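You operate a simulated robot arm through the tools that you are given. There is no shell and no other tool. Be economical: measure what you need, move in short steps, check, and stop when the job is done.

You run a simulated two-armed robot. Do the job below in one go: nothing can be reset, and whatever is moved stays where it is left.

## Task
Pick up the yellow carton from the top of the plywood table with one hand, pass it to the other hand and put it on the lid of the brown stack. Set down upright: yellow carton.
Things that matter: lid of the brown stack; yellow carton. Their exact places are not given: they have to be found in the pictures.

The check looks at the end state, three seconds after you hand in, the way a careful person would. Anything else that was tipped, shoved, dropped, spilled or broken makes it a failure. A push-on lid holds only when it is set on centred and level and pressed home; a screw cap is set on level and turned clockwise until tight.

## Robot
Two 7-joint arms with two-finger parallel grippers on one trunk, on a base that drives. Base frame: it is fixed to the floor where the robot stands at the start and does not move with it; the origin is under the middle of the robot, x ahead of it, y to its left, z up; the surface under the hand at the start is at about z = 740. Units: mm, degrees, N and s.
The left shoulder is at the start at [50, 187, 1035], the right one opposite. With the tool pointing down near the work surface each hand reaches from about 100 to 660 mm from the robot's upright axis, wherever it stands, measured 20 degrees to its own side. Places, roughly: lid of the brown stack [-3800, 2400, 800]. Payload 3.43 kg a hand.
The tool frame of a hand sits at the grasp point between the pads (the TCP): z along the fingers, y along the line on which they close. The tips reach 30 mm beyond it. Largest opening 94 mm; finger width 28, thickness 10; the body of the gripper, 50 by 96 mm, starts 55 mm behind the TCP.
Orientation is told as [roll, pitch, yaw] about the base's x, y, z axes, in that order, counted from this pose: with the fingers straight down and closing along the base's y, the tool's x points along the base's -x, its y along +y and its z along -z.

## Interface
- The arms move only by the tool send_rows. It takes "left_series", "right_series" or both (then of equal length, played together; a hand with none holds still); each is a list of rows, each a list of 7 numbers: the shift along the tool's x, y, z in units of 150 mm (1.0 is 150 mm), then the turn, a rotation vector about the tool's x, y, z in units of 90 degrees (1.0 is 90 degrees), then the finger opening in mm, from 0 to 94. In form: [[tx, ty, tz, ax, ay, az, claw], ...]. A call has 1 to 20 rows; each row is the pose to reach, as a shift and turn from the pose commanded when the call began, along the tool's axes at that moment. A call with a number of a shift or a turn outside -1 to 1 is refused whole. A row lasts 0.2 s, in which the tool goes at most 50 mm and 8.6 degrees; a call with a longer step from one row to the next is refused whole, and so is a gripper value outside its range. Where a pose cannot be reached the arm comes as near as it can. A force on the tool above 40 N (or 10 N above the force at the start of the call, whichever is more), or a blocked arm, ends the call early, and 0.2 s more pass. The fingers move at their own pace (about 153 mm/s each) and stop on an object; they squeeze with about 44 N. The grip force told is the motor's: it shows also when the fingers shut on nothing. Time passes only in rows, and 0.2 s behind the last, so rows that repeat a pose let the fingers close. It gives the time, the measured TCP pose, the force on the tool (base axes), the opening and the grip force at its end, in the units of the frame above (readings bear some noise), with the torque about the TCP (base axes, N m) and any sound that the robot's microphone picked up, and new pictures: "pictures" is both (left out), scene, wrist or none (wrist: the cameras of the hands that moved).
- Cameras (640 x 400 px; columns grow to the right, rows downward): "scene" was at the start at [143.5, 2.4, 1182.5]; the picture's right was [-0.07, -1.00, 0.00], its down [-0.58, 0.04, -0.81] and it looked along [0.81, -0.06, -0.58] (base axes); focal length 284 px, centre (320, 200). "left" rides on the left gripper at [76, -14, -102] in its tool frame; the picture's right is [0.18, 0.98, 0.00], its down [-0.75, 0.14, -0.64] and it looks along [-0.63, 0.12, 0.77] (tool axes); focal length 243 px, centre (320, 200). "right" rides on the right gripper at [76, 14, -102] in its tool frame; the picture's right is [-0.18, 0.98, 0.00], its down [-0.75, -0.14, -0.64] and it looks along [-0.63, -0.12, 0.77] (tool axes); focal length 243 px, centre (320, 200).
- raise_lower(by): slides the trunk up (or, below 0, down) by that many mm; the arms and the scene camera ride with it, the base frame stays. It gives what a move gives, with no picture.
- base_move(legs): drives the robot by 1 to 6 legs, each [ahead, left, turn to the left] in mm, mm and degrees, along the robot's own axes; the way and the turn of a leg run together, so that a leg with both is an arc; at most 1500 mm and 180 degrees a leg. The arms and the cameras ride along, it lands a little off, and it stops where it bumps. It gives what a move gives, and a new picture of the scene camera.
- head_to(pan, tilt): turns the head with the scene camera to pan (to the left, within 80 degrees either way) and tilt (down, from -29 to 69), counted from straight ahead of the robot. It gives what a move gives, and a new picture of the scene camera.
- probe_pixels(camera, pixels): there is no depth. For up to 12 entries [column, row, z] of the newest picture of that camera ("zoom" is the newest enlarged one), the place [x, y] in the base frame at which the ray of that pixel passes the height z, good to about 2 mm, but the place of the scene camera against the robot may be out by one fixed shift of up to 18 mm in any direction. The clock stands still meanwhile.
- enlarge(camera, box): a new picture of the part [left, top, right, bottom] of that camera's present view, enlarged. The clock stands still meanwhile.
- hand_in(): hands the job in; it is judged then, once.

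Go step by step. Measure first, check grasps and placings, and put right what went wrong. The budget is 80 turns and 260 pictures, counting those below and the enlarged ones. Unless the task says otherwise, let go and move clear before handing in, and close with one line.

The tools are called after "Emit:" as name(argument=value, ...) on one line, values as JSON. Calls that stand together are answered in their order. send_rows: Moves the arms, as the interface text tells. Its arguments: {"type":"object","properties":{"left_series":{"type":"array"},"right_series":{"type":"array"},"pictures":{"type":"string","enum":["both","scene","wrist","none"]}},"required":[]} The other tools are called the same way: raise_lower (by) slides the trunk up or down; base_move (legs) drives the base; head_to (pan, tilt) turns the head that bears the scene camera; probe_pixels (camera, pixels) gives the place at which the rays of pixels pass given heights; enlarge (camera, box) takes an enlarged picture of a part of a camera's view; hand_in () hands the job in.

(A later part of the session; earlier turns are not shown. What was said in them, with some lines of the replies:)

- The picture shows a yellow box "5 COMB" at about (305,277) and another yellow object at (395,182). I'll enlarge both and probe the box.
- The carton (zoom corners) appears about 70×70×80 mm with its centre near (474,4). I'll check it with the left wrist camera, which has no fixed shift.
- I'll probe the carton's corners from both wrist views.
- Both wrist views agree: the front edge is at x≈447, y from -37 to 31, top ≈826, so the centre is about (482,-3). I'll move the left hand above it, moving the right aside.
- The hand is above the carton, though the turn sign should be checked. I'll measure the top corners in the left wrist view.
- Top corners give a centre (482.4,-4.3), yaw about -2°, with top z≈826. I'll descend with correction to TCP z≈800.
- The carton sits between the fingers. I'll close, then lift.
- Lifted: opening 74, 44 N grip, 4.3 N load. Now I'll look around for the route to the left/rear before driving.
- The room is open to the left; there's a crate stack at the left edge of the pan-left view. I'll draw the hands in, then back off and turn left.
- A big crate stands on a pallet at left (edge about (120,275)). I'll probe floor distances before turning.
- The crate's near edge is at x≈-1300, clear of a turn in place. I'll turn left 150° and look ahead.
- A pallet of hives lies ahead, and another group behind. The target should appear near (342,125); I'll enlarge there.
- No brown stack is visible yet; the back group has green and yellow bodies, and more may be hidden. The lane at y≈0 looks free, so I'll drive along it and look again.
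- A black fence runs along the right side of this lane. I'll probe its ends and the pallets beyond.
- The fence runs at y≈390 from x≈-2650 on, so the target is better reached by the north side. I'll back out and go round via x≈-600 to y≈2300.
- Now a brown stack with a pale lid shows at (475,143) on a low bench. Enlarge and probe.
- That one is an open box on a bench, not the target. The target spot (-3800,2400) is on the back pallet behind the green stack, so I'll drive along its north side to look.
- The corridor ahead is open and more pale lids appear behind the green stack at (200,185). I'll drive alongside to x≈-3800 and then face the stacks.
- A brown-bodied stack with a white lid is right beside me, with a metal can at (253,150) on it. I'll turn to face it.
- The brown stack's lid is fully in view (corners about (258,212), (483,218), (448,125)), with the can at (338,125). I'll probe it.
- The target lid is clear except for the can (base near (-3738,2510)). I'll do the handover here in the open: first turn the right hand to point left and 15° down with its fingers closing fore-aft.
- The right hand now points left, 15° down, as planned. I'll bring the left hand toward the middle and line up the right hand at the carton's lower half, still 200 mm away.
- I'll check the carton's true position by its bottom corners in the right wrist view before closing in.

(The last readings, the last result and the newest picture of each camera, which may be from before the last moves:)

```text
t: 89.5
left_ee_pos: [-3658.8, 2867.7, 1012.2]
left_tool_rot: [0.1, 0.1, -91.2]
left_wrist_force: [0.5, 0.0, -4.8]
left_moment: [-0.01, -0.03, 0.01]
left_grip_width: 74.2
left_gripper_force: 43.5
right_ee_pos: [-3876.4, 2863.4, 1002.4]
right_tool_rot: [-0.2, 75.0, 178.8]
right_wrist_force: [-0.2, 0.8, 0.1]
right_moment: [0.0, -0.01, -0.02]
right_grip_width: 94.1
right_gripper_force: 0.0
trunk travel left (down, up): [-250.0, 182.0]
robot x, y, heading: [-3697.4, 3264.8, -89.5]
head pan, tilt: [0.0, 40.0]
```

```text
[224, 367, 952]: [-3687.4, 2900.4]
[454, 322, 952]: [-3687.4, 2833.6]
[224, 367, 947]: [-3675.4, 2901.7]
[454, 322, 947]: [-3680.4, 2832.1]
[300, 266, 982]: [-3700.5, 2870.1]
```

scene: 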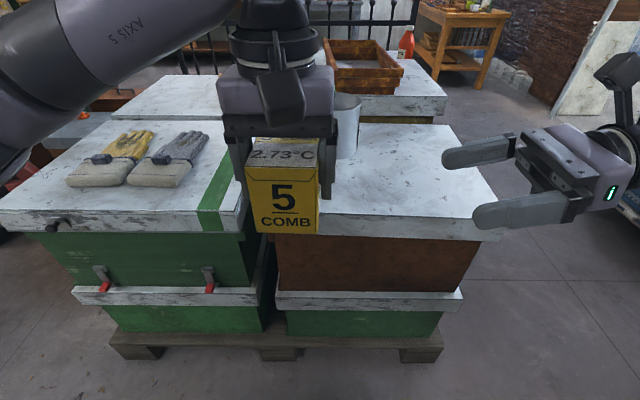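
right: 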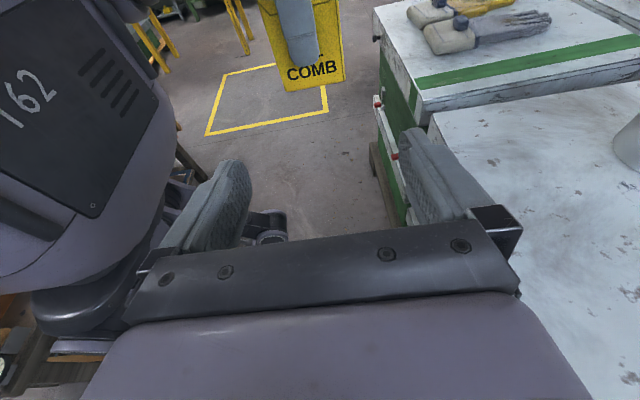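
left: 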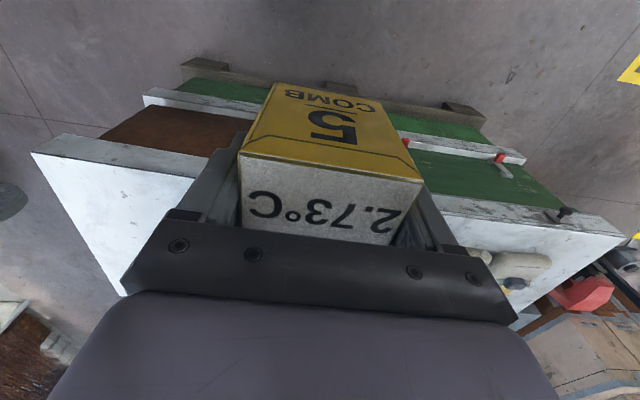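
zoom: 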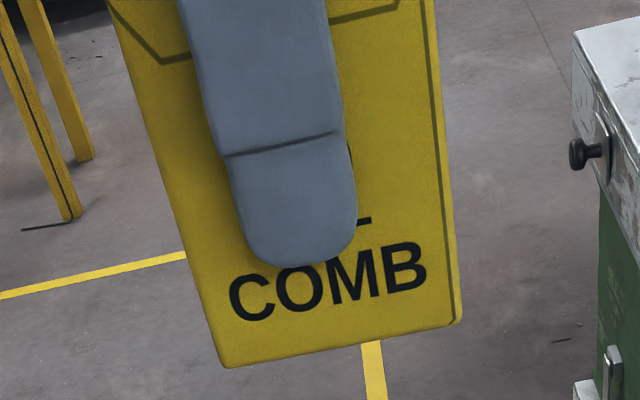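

The carton measures as expected (bottom ≈953, centre y≈2867). I'll advance 60% of the way with a small lateral correction.

Emit:
send_rows(right_series=[[0.05, -0.02, 0.2, 0, 0, 0, 94], [0.1, -0.04, 0.4, 0, 0, 0, 94], [0.15, -0.052, 0.6, 0, 0, 0, 94], [0.189, -0.052, 0.773, 0, 0, 0, 94], [0.189, -0.052, 0.773, 0, 0, 0, 94]])

```text
t: 90.7
left_ee_pos: [-3658.0, 2867.5, 1013.5]
left_tool_rot: [0.0, 0.0, -91.4]
left_wrist_force: [0.7, 0.1, -4.8]
left_moment: [0.03, 0.01, -0.01]
left_grip_width: 74.3
left_gripper_force: 44.4
right_ee_pos: [-3757.0, 2866.7, 1001.8]
right_tool_rot: [0.0, 75.0, 179.0]
right_wrist_force: [0.3, -0.5, -0.5]
right_moment: [0.03, 0.02, -0.02]
right_grip_width: 93.8
right_gripper_force: 0.0
trunk travel left (down, up): [-250.0, 182.0]
robot x, y, heading: [-3698.9, 3262.3, -89.3]
head pan, tilt: [0.0, 40.0]
```

scene: 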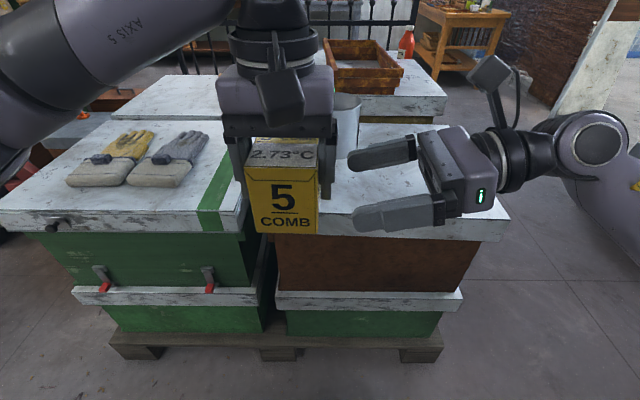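
right: 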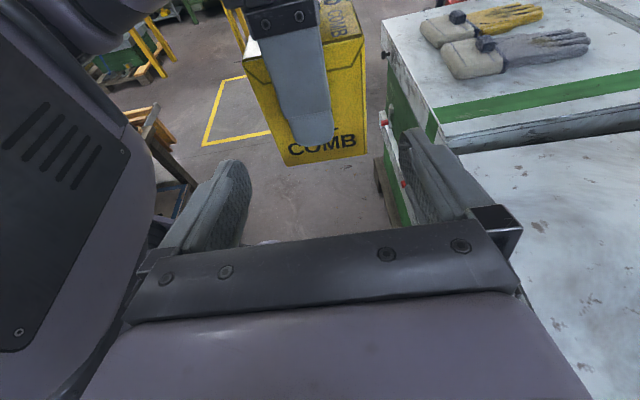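

Alignment looks good: the carton is centred between the fingers. I'll advance the last 80 mm without closing.

Emit:
send_rows(right_series=[[0.03, -0.01, 0.13, 0, 0, 0, 94], [0.056, -0.018, 0.26, 0, 0, 0, 94], [0.084, -0.018, 0.39, 0, 0, 0, 94], [0.113, -0.018, 0.522, 0, 0, 0, 94], [0.113, -0.018, 0.522, 0, 0, 0, 94]])

```text
t: 91.9
left_ee_pos: [-3658.2, 2867.7, 1013.5]
left_tool_rot: [0.0, 0.0, -91.3]
left_wrist_force: [-0.3, 0.5, -4.3]
left_moment: [0.01, -0.01, 0.01]
left_grip_width: 74.0
left_gripper_force: 43.9
right_ee_pos: [-3676.2, 2867.3, 998.4]
right_tool_rot: [-0.1, 75.0, 178.9]
right_wrist_force: [-0.3, -0.6, -0.5]
right_moment: [-0.01, -0.02, 0.0]
right_grip_width: 93.7
right_gripper_force: 0.1
trunk travel left (down, up): [-250.0, 182.0]
robot x, y, heading: [-3699.3, 3264.5, -89.3]
head pan, tilt: [0.0, 40.0]
```

scene: 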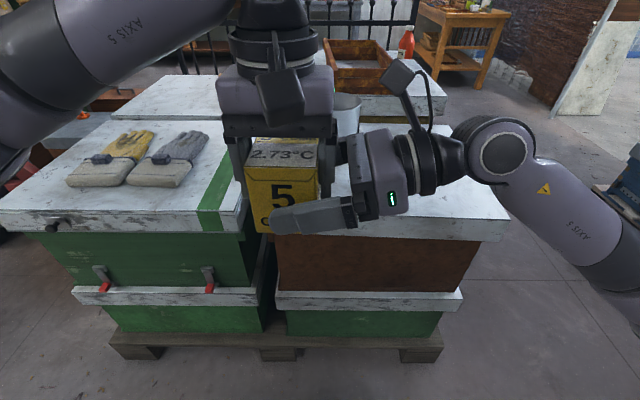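
right: 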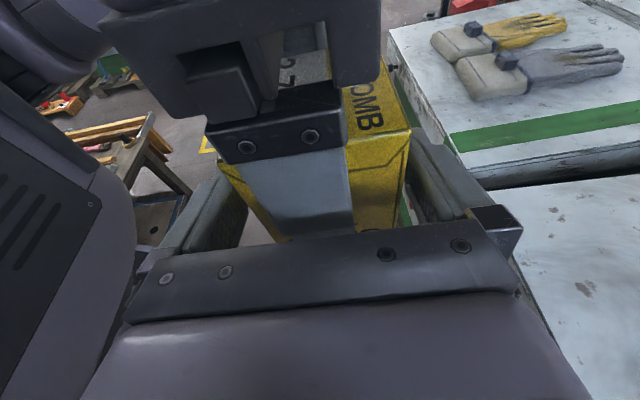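

The carton lies between the right fingers. I'll close the right hand.

Emit:
send_rows(right_series=[[0, 0, 0, 0, 0, 0, 50], [0, 0, 0, 0, 0, 0, 50], [0, 0, 0, 0, 0, 0, 50], [0, 0, 0, 0, 0, 0, 50]])

```text
t: 92.9
left_ee_pos: [-3658.2, 2869.3, 1013.5]
left_tool_rot: [-0.1, 0.2, -91.5]
left_wrist_force: [-4.9, 21.0, -2.3]
left_moment: [0.16, -0.19, -0.26]
left_grip_width: 74.0
left_gripper_force: 44.1
right_ee_pos: [-3675.7, 2866.5, 997.6]
right_tool_rot: [-0.1, 75.0, 178.6]
right_wrist_force: [5.4, -21.2, 0.1]
right_moment: [0.26, 0.32, -0.14]
right_grip_width: 74.1
right_gripper_force: 43.8
trunk travel left (down, up): [-250.0, 182.0]
robot x, y, heading: [-3695.6, 3262.4, -89.3]
head pan, tilt: [0.0, 40.0]
```

scene: 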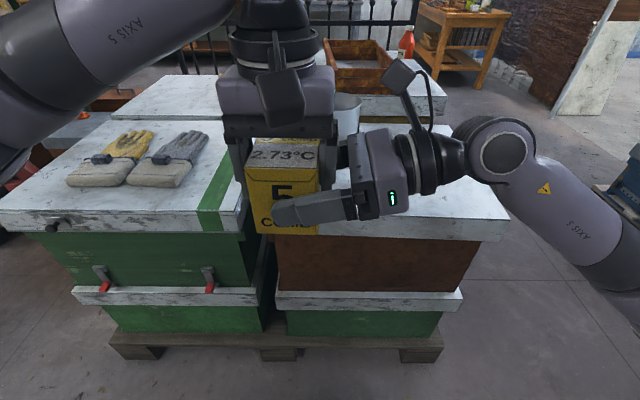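
right: 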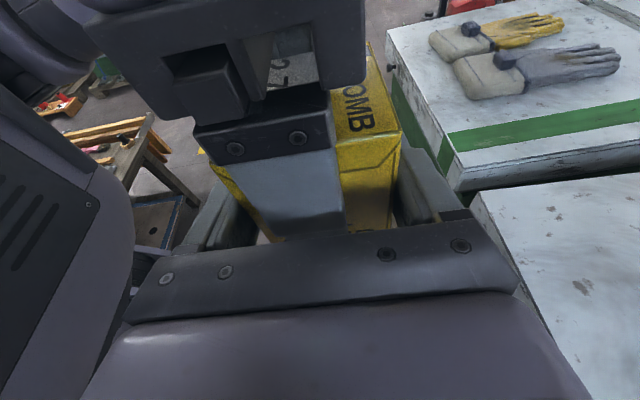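

Right grips (74 mm, 44 N). Now open the left hand slightly, holding still, to see that it frees without touching.

Emit:
send_rows(left_series=[[0, 0, 0, 0, 0, 0, 80], [0, 0, 0, 0, 0, 0, 88], [0, 0, 0, 0, 0, 0, 88]], pictures="none")

```text
t: 93.7
left_ee_pos: [-3658.6, 2866.7, 1013.5]
left_tool_rot: [-0.1, 0.0, -91.2]
left_wrist_force: [0.7, 0.1, 0.3]
left_moment: [0.0, -0.03, 0.0]
left_grip_width: 88.1
left_gripper_force: 0.0
right_ee_pos: [-3675.9, 2868.2, 998.2]
right_tool_rot: [-0.1, 75.1, 178.8]
right_wrist_force: [0.1, -0.3, 0.3]
right_moment: [0.0, 0.05, 0.01]
right_grip_width: 74.4
right_gripper_force: 44.4
trunk travel left (down, up): [-250.0, 182.0]
robot x, y, heading: [-3698.7, 3262.6, -89.4]
head pan, tilt: [0.0, 40.0]
```

The left hand is free. I'll raise it straight up.

Emit:
send_rows(left_series=[[0, 0, -0.15, 0, 0, 0, 88], [0, 0, -0.35, 0, 0, 0, 88], [0, 0, -0.6, 0, 0, 0, 88], [0, 0, -0.8, 0, 0, 0, 88], [0, 0, -0.8, 0, 0, 0, 88]])

```text
t: 94.9
left_ee_pos: [-3656.7, 2864.8, 1136.6]
left_tool_rot: [0.1, 0.0, -91.3]
left_wrist_force: [1.0, 0.3, -0.1]
left_moment: [0.02, 0.04, 0.01]
left_grip_width: 88.0
left_gripper_force: 0.1
right_ee_pos: [-3676.0, 2868.5, 998.4]
right_tool_rot: [-0.1, 75.0, 178.9]
right_wrist_force: [-1.3, 0.5, 0.5]
right_moment: [0.02, 0.08, 0.01]
right_grip_width: 74.1
right_gripper_force: 43.5
trunk travel left (down, up): [-250.0, 182.0]
robot x, y, heading: [-3697.9, 3260.6, -89.2]
head pan, tilt: [0.0, 40.0]
```

scene: 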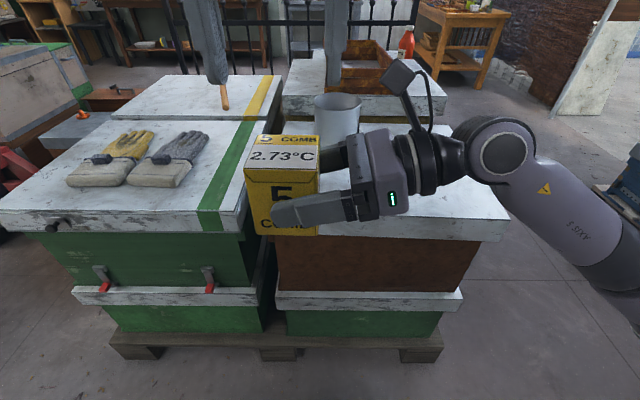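
left: 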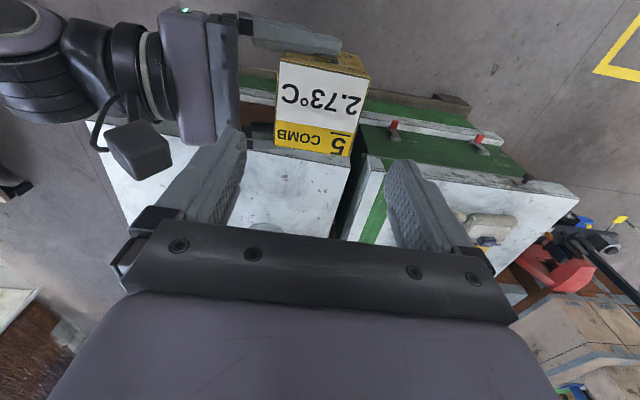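

The carton is held level by the right hand alone. I'll move the left hand aside, then drive right 190 and ahead 200 so the lid comes within easy reach.

Emit:
send_rows(left_series=[[0.05, 0.2, -0.05, 0, 0, 0, 88], [0.1, 0.45, -0.1, 0, 0, 0, 88], [0.2, 0.7, -0.1, 0, 0, 0, 88], [0.3, 0.95, -0.1, 0, 0, 0, 88], [0.3, 1.0, -0.1, 0, 0, 0, 88]], pictures="none")

Emit:
base_move(legs=[[0, -190, -0.7], [190, 0, 0]])

```text
t: 96.1
left_ee_pos: [-3504.4, 2906.3, 1150.6]
left_tool_rot: [0.0, 0.1, -91.3]
left_wrist_force: [0.1, 0.3, 0.3]
left_moment: [-0.02, 0.0, 0.04]
left_grip_width: 88.0
left_gripper_force: 0.0
right_ee_pos: [-3676.3, 2868.9, 998.1]
right_tool_rot: [-0.1, 74.9, 179.0]
right_wrist_force: [0.4, 0.0, -0.2]
right_moment: [0.02, 0.07, 0.01]
right_grip_width: 74.3
right_gripper_force: 43.6
trunk travel left (down, up): [-250.0, 182.0]
robot x, y, heading: [-3699.9, 3266.0, -89.5]
head pan, tilt: [0.0, 40.0]
```

```text
t: 99.6
left_ee_pos: [-3698.2, 2712.5, 1151.6]
left_tool_rot: [0.0, 0.1, -91.8]
left_wrist_force: [-0.4, 0.4, 0.1]
left_moment: [-0.02, -0.01, 0.06]
left_grip_width: 88.0
left_gripper_force: 0.0
right_ee_pos: [-3871.2, 2677.1, 998.7]
right_tool_rot: [-0.1, 74.9, 178.2]
right_wrist_force: [0.7, 0.7, 0.5]
right_moment: [-0.01, 0.06, 0.04]
right_grip_width: 74.0
right_gripper_force: 44.6
trunk travel left (down, up): [-250.0, 182.0]
robot x, y, heading: [-3889.8, 3074.4, -89.9]
head pan, tilt: [0.0, 40.0]
```

scene: 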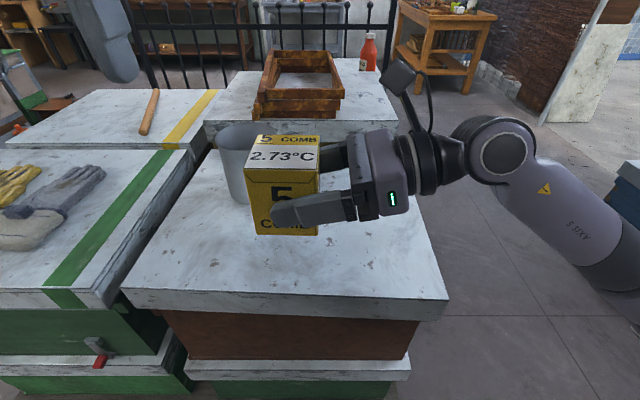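

I'll probe the same lid corners from here at several heights to fix the lid's height by agreement with the earlier view.

Emit:
probe_pixels(camera="scene", pixels=[[121, 290, 800], [121, 290, 770], [121, 290, 740], [448, 298, 800], [448, 298, 770], [448, 298, 740], [236, 203, 800], [236, 203, 770], [410, 200, 800]])

Emit:
enlarge(camera="scene", box=[100, 110, 460, 335])

```text
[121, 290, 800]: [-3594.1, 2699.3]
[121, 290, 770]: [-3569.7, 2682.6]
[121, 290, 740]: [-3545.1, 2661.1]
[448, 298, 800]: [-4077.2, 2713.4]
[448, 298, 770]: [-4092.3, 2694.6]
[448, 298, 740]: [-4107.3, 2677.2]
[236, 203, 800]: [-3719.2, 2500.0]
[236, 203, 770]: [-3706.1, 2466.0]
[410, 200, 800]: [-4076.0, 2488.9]
```

```text
1.78 times, centred on (280, 222) of scene
```

zoom: 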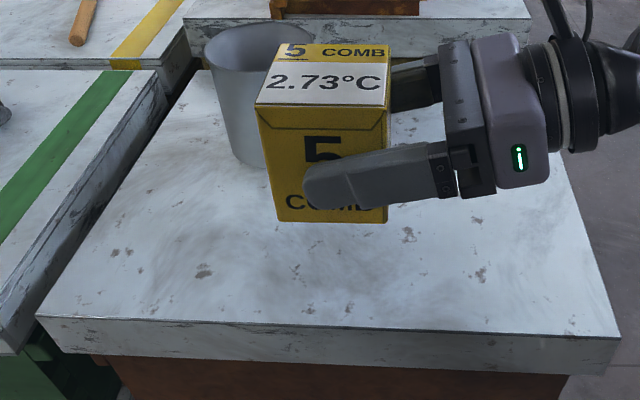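

The views suggest the lid is at z≈750–800; I'll refine with the wrist cameras. I'll move the carton over its spot near (-3880,2560), right of the can, staying high.

Emit:
send_rows(right_series=[[-0.011, 0.2, -0.04, 0, 0, 0, 50], [-0.022, 0.4, -0.08, 0, 0, 0, 50], [-0.033, 0.6, -0.12, 0, 0, 0, 50], [-0.043, 0.779, -0.157, 0, 0, 0, 50], [-0.043, 0.779, -0.157, 0, 0, 0, 50]], left_series=[[0, 0, 0, 0, 0, 0, 88], [0, 0, 0, 0, 0, 0, 88], [0, 0, 0, 0, 0, 0, 88], [0, 0, 0, 0, 0, 0, 88], [0, 0, 0, 0, 0, 0, 88]])

```text
t: 100.8
left_ee_pos: [-3699.0, 2714.3, 1150.8]
left_tool_rot: [0.0, -0.1, -91.8]
left_wrist_force: [0.2, -0.1, -0.5]
left_moment: [0.02, 0.06, -0.03]
left_grip_width: 88.0
left_gripper_force: 0.1
right_ee_pos: [-3899.8, 2561.8, 996.3]
right_tool_rot: [-0.1, 75.1, 178.3]
right_wrist_force: [0.5, 0.8, -0.2]
right_moment: [-0.01, 0.06, -0.02]
right_grip_width: 74.0
right_gripper_force: 44.2
trunk travel left (down, up): [-250.0, 182.0]
robot x, y, heading: [-3889.3, 3075.0, -89.8]
head pan, tilt: [0.0, 40.0]
```

scene: 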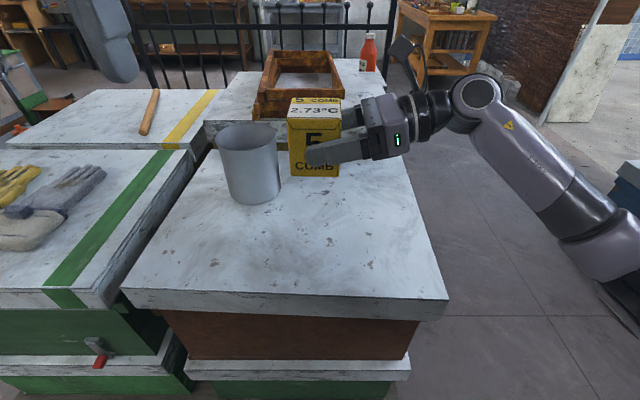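
right: 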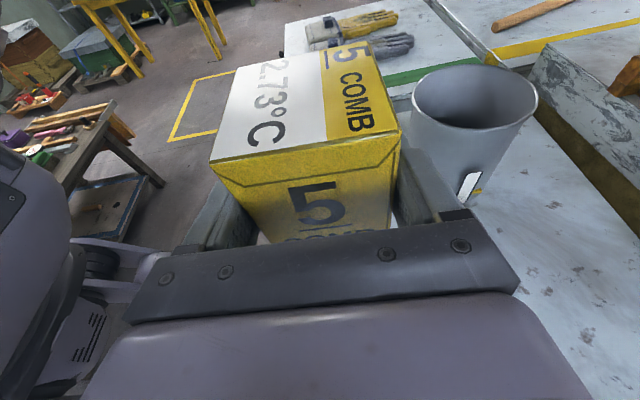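
left: 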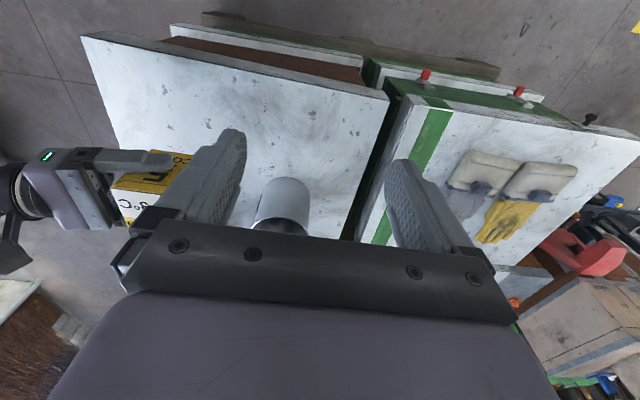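

I'll probe the lid's front corners in the left wrist view ((82,37) and (390,96)).

Emit:
enlarge(camera="left", box=[60, 10, 420, 235])

Emit:
probe_pixels(camera="left", pixels=[[82, 37, 800], [390, 96, 800], [82, 37, 780], [390, 96, 780], [82, 37, 760], [390, 96, 760], [285, 180, 800]])

Emit:
probe_pixels(camera="scene", pixels=[[121, 290, 790], [448, 298, 790], [121, 290, 780], [448, 298, 780], [256, 203, 800], [256, 203, 780]])

```text
1.78 times, centred on (240, 122) of left
```

zoom: 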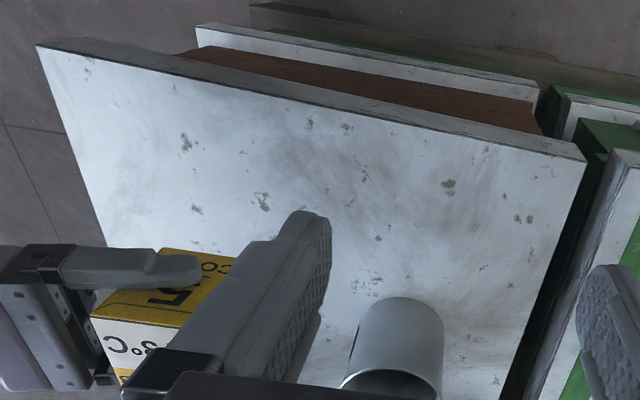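

```text
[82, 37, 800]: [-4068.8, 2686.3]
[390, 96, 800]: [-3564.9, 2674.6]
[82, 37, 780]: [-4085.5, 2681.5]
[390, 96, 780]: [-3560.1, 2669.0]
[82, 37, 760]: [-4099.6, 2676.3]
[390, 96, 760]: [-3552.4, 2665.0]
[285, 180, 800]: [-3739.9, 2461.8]
```

```text
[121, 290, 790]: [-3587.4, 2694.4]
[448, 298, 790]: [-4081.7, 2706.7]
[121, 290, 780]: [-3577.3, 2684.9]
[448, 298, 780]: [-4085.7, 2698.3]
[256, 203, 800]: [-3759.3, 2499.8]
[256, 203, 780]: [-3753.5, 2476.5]
```

The estimates differ a bit (lid between ~750 and 800), so I'll descend under force guard: first 115 mm quickly to bottom ≈836.

Emit:
send_rows(right_series=[[-0.15, 0, 0.04, 0, 0, 0, 50], [-0.3, 0, 0.08, 0, 0, 0, 50], [-0.45, 0, 0.12, 0, 0, 0, 50], [-0.6, 0, 0.16, 0, 0, 0, 50], [-0.74, 0, 0.198, 0, 0, 0, 50], [-0.74, 0, 0.198, 0, 0, 0, 50]])

```text
t: 102.2
left_ee_pos: [-3698.7, 2713.9, 1153.4]
left_tool_rot: [0.0, -0.1, -91.9]
left_wrist_force: [-0.4, -1.1, 0.2]
left_moment: [0.02, -0.01, 0.0]
left_grip_width: 88.2
left_gripper_force: 0.0
right_ee_pos: [-3897.0, 2560.5, 883.0]
right_tool_rot: [-0.2, 75.0, 178.3]
right_wrist_force: [-0.5, -0.1, -0.4]
right_moment: [-0.04, 0.04, 0.0]
right_grip_width: 74.1
right_gripper_force: 44.4
trunk travel left (down, up): [-250.0, 182.0]
robot x, y, heading: [-3888.9, 3073.4, -89.9]
head pan, tilt: [0.0, 40.0]
```

scene: 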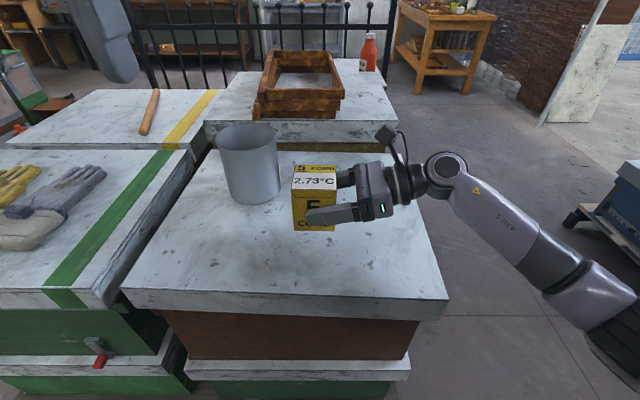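
right: 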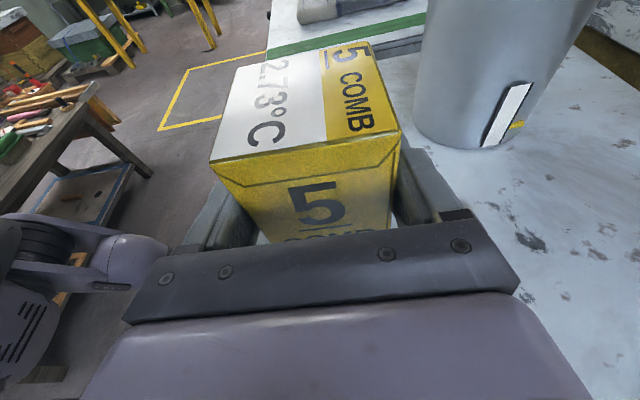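

Bottom is now ≈838. I'll continue down in 4 mm rows under force guard.

Emit:
send_rows(right_series=[[-0.0258, 0, 0.0069, 0, 0, 0, 50], [-0.0516, 0, 0.0138, 0, 0, 0, 50], [-0.0774, 0, 0.0207, 0, 0, 0, 50], [-0.1032, 0, 0.0276, 0, 0, 0, 50], [-0.129, 0, 0.0345, 0, 0, 0, 50], [-0.1548, 0, 0.0414, 0, 0, 0, 50], [-0.1806, 0, 0.0483, 0, 0, 0, 50], [-0.2064, 0, 0.0552, 0, 0, 0, 50], [-0.2322, 0, 0.0621, 0, 0, 0, 50]])

```text
t: 104.2
left_ee_pos: [-3698.8, 2712.8, 1151.9]
left_tool_rot: [-0.1, 0.1, -91.8]
left_wrist_force: [0.2, -0.1, 0.1]
left_moment: [0.0, 0.01, 0.02]
left_grip_width: 87.9
left_gripper_force: 0.0
right_ee_pos: [-3896.6, 2562.6, 846.7]
right_tool_rot: [-0.1, 74.9, 178.2]
right_wrist_force: [-0.6, 0.0, 0.4]
right_moment: [0.02, 0.08, 0.0]
right_grip_width: 74.1
right_gripper_force: 44.0
trunk travel left (down, up): [-250.0, 182.0]
robot x, y, heading: [-3889.5, 3072.2, -90.0]
head pan, tilt: [0.0, 40.0]
```

scene: 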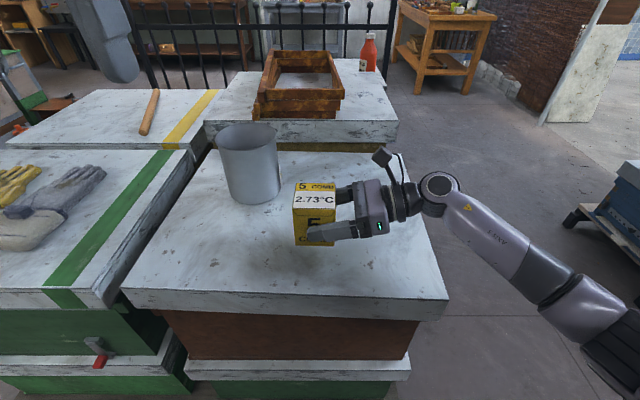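
right: 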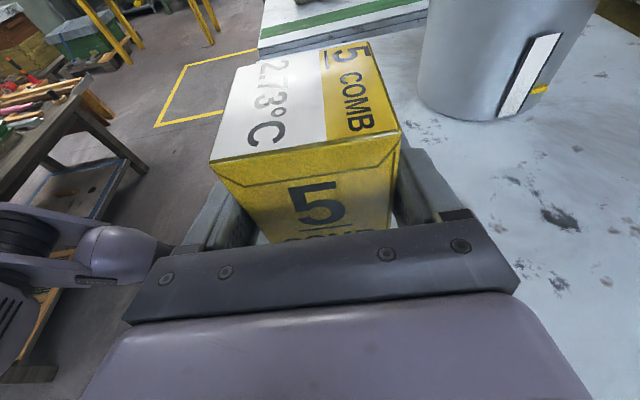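

Bottom ≈802 and no contact yet. I'll look at the gap closely and at the forearm's clearance over the lid edge.

Emit:
enlarge(camera="scene", box=[260, 140, 480, 290])

Emit:
probe_pixels(camera="right", pixels=[[480, 147, 800], [480, 147, 760], [420, 90, 800], [420, 90, 760]])

```text
2.67 times, centred on (370, 215) of scene
```

zoom: 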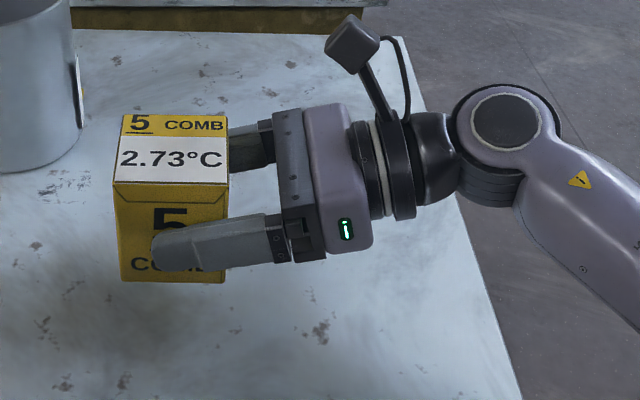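

```text
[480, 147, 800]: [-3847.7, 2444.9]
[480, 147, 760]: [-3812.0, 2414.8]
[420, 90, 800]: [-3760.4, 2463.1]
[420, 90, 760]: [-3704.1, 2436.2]
```

The carton still floats and the forearm is outside the lid edge. I'll continue down in guarded 4 mm rows.

Emit:
send_rows(right_series=[[-0.0258, 0, 0.0069, 0, 0, 0, 50], [-0.0516, 0, 0.0138, 0, 0, 0, 50], [-0.0774, 0, 0.0207, 0, 0, 0, 50], [-0.1032, 0, 0.0276, 0, 0, 0, 50], [-0.129, 0, 0.0345, 0, 0, 0, 50], [-0.1484, 0, 0.0398, 0, 0, 0, 50], [-0.1677, 0, 0.045, 0, 0, 0, 50], [-0.187, 0, 0.05, 0, 0, 0, 50], [-0.2064, 0, 0.0552, 0, 0, 0, 50]], pictures="scene")

```text
t: 106.2
left_ee_pos: [-3699.2, 2713.2, 1151.7]
left_tool_rot: [-0.1, 0.0, -91.8]
left_wrist_force: [0.3, 0.1, 0.0]
left_moment: [-0.01, -0.01, 0.0]
left_grip_width: 88.0
left_gripper_force: 0.1
right_ee_pos: [-3898.1, 2560.8, 814.5]
right_tool_rot: [-0.1, 75.1, 178.6]
right_wrist_force: [-0.3, 0.3, 0.4]
right_moment: [-0.05, 0.04, -0.02]
right_grip_width: 74.2
right_gripper_force: 44.0
trunk travel left (down, up): [-250.0, 182.0]
robot x, y, heading: [-3888.2, 3069.6, -90.0]
head pan, tilt: [0.0, 40.0]
```

scene: 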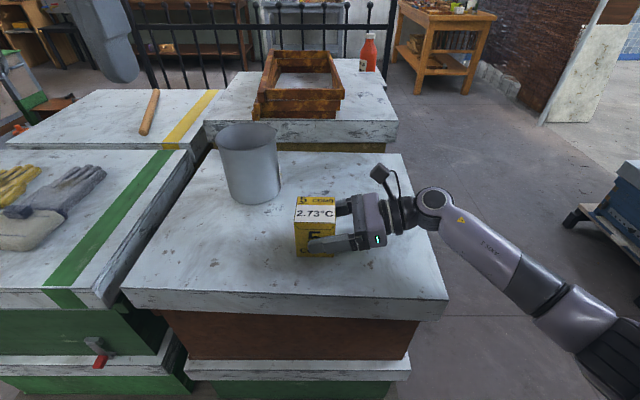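

Bottom ≈770, still no contact. I'll continue with 2.5 mm rows.

Emit:
send_rows(right_series=[[-0.0161, 0, 0.0043, 0, 0, 0, 50], [-0.0322, 0, 0.0086, 0, 0, 0, 50], [-0.0483, 0, 0.0129, 0, 0, 0, 50], [-0.0644, 0, 0.0172, 0, 0, 0, 50], [-0.0805, 0, 0.0215, 0, 0, 0, 50], [-0.0966, 0, 0.0258, 0, 0, 0, 50], [-0.1127, 0, 0.0301, 0, 0, 0, 50], [-0.1288, 0, 0.0344, 0, 0, 0, 50]], pictures="scene")

Emit:
enlarge(camera="scene", box=[260, 160, 440, 285])

```text
t: 107.3
left_ee_pos: [-3698.8, 2714.3, 1151.7]
left_tool_rot: [0.0, -0.1, -91.8]
left_wrist_force: [0.1, -0.1, -0.7]
left_moment: [0.01, 0.01, 0.01]
left_grip_width: 87.9
left_gripper_force: 0.1
right_ee_pos: [-3897.3, 2560.2, 814.7]
right_tool_rot: [2.2, 76.1, -179.3]
right_wrist_force: [-0.5, 0.7, 8.6]
right_moment: [0.21, 0.34, 0.19]
right_grip_width: 74.3
right_gripper_force: 43.8
trunk travel left (down, up): [-250.0, 182.0]
robot x, y, heading: [-3889.6, 3072.9, -90.0]
head pan, tilt: [0.0, 40.0]
stopped in row 5 (right hand): the force on the tool passed its limit at 41 N (the readings are from after the stop); the commanded pose is now the measured one
```

scene: 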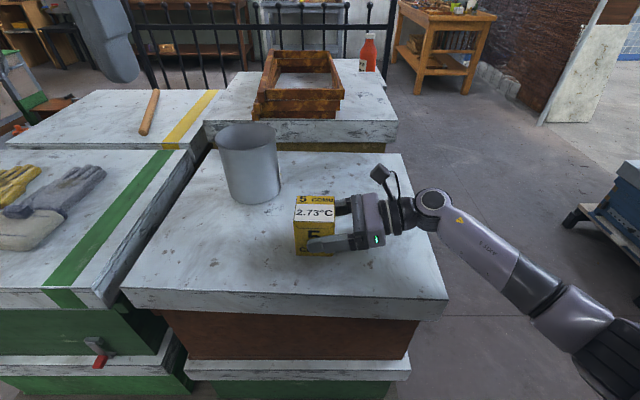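

```text
3.20 times, centred on (350, 222) of scene
```

zoom: 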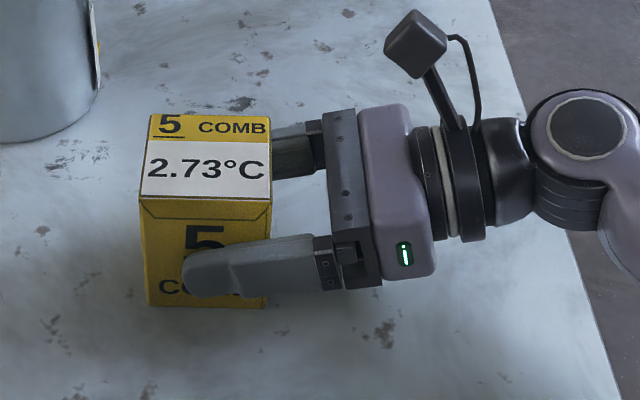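

Contact at 41 N around TCP z≈814, so the lid is at ≈768; the carton stands on it, with the hand twisted about 1°. I'll undo the twist, ease the push by ~1 mm, and check.

Emit:
send_rows(right_series=[[0.005, 0, -0.0013, -0.0005, -0.006, 0.003, 50], [0.007, 0, -0.0018, -0.0009, -0.0122, 0.0067, 50], [0.007, 0, -0.0018, -0.0009, -0.0122, 0.0067, 50]], pictures="wrist")

Emit:
enlarge(camera="scene", box=[280, 180, 370, 270])

```text
t: 108.1
left_ee_pos: [-3698.3, 2715.3, 1152.8]
left_tool_rot: [-0.1, -0.1, -91.7]
left_wrist_force: [-0.5, -0.7, 0.0]
left_moment: [-0.01, 0.02, 0.0]
left_grip_width: 88.0
left_gripper_force: 0.1
right_ee_pos: [-3896.2, 2560.3, 815.3]
right_tool_rot: [0.2, 74.8, 178.3]
right_wrist_force: [4.0, -2.0, 13.2]
right_moment: [-0.7, -0.99, 0.05]
right_grip_width: 73.8
right_gripper_force: 43.8
trunk travel left (down, up): [-250.0, 182.0]
robot x, y, heading: [-3892.7, 3071.4, -89.7]
head pan, tilt: [0.0, 40.0]
```

right: 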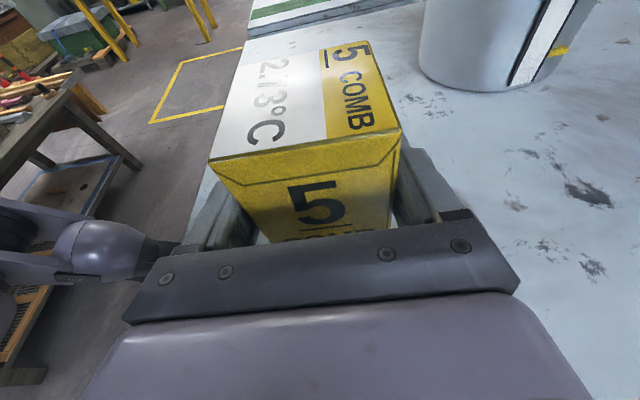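

```text
4.44 times, centred on (325, 225) of scene
```

zoom: 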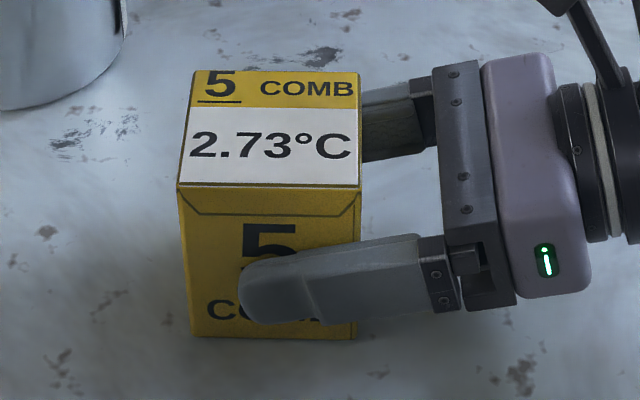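

Undoing the twist raised the torque, so the carton sits flatter with that small twist. I'll go back to that attitude, easing the force upward slightly.

Emit:
send_rows(right_series=[[0.003, 0, -0.0009, 0.0009, 0.0122, -0.0067, 50], [0.0045, 0, -0.0012, 0.0009, 0.0122, -0.0067, 50], [0.0045, 0, -0.0012, 0.0009, 0.0122, -0.0067, 50]], pictures="none")

```text
t: 108.9
left_ee_pos: [-3699.0, 2714.3, 1151.5]
left_tool_rot: [0.0, 0.0, -91.8]
left_wrist_force: [0.1, 0.9, 0.1]
left_moment: [0.01, 0.0, 0.03]
left_grip_width: 87.8
left_gripper_force: 0.1
right_ee_pos: [-3898.3, 2560.7, 814.4]
right_tool_rot: [1.3, 75.7, 179.8]
right_wrist_force: [4.2, -2.5, 10.2]
right_moment: [0.42, 0.13, -0.13]
right_grip_width: 73.9
right_gripper_force: 43.9
trunk travel left (down, up): [-250.0, 182.0]
robot x, y, heading: [-3887.8, 3074.2, -90.3]
head pan, tilt: [0.0, 40.0]
```

Torque is now small with ~10 N left. I'll ease up a hair more and open the fingers.

Emit:
send_rows(right_series=[[0.004, 0, -0.001, 0, 0, 0, 50], [0.004, 0, -0.001, 0, 0, 0, 50], [0.004, 0, -0.001, 0, 0, 0, 80], [0.004, 0, -0.001, 0, 0, 0, 94], [0.004, 0, -0.001, 0, 0, 0, 94], [0.004, 0, -0.001, 0, 0, 0, 94]])

```text
t: 110.3
left_ee_pos: [-3698.8, 2714.4, 1149.9]
left_tool_rot: [-0.1, 0.0, -91.7]
left_wrist_force: [-0.1, 0.1, 0.7]
left_moment: [0.0, 0.02, 0.02]
left_grip_width: 88.3
left_gripper_force: 0.1
right_ee_pos: [-3897.1, 2560.2, 814.4]
right_tool_rot: [1.5, 75.7, 179.9]
right_wrist_force: [-0.3, -0.6, -1.1]
right_moment: [-0.02, -0.01, 0.0]
right_grip_width: 94.0
right_gripper_force: 0.0
trunk travel left (down, up): [-250.0, 182.0]
robot x, y, heading: [-3890.7, 3070.4, -89.9]
head pan, tilt: [0.0, 40.0]
```

scene: 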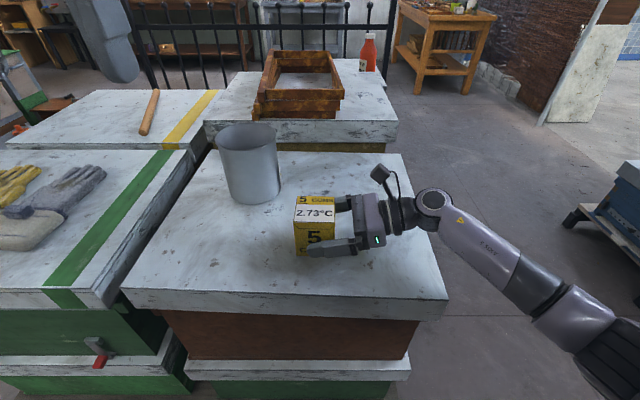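
right: 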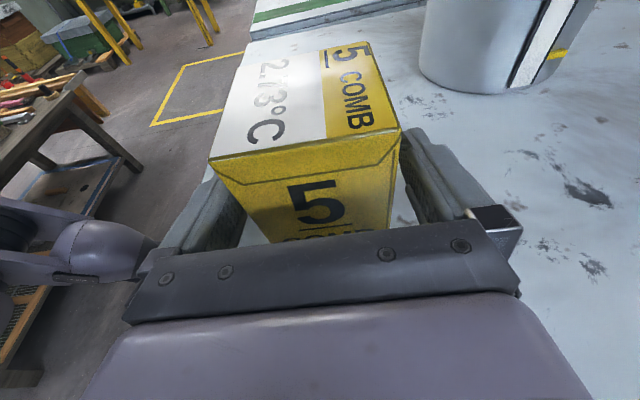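

Released with zero force and both fingers clear of the faces. I'll withdraw straight back along the fingers.

Emit:
send_rows(right_series=[[0, 0, -0.1, 0, 0, 0, 94], [0, 0, -0.25, 0, 0, 0, 94], [0, 0, -0.45, 0, 0, 0, 94], [0.05, 0, -0.7, 0, 0, 0, 94], [0.2, 0, -0.9, 0, 0, 0, 94], [0.45, 0, -0.95, 0, 0, 0, 94], [0.45, 0, -0.95, 0, 0, 0, 94]])

Emit:
enlarge(camera="scene", box=[200, 110, 460, 320])

```text
t: 111.9
left_ee_pos: [-3697.5, 2713.9, 1152.4]
left_tool_rot: [0.0, 0.0, -91.8]
left_wrist_force: [0.3, 0.4, 0.3]
left_moment: [-0.07, 0.01, 0.0]
left_grip_width: 87.9
left_gripper_force: 0.0
right_ee_pos: [-4018.7, 2564.8, 914.5]
right_tool_rot: [1.5, 75.8, 179.8]
right_wrist_force: [0.4, -0.5, -0.2]
right_moment: [-0.02, 0.01, 0.03]
right_grip_width: 94.1
right_gripper_force: 0.0
trunk travel left (down, up): [-250.0, 182.0]
robot x, y, heading: [-3887.7, 3073.9, -90.0]
head pan, tilt: [0.0, 40.0]
```

scene: 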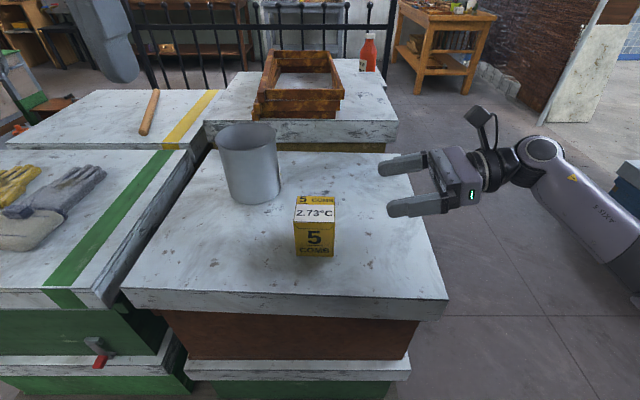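
right: 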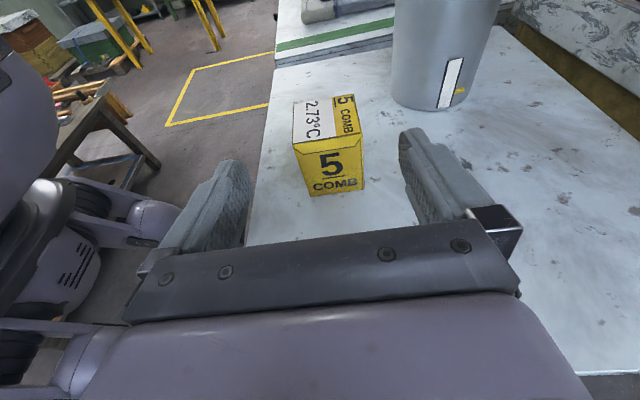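

```text
1.90 times, centred on (330, 215) of scene
```

zoom: 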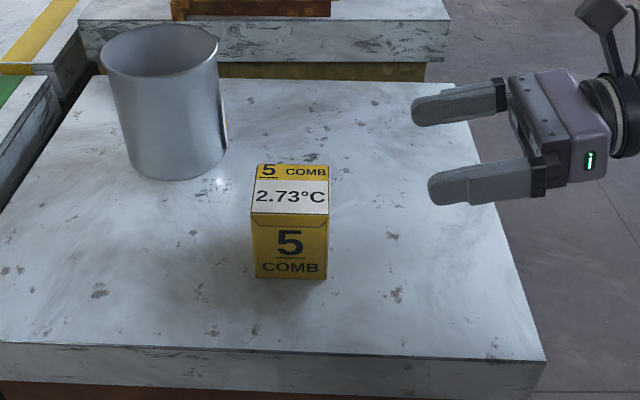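

The carton stands upright on the brown stack's lid at (314,228), with the can untouched and both hands clear. I'll hand in.

Emit:
hand_in()

```text
The job is handed in.
```

The yellow carton was picked up with the left hand, passed to the right and set upright on the brown stack's lid; both hands are clear and nothing else was seen to move.
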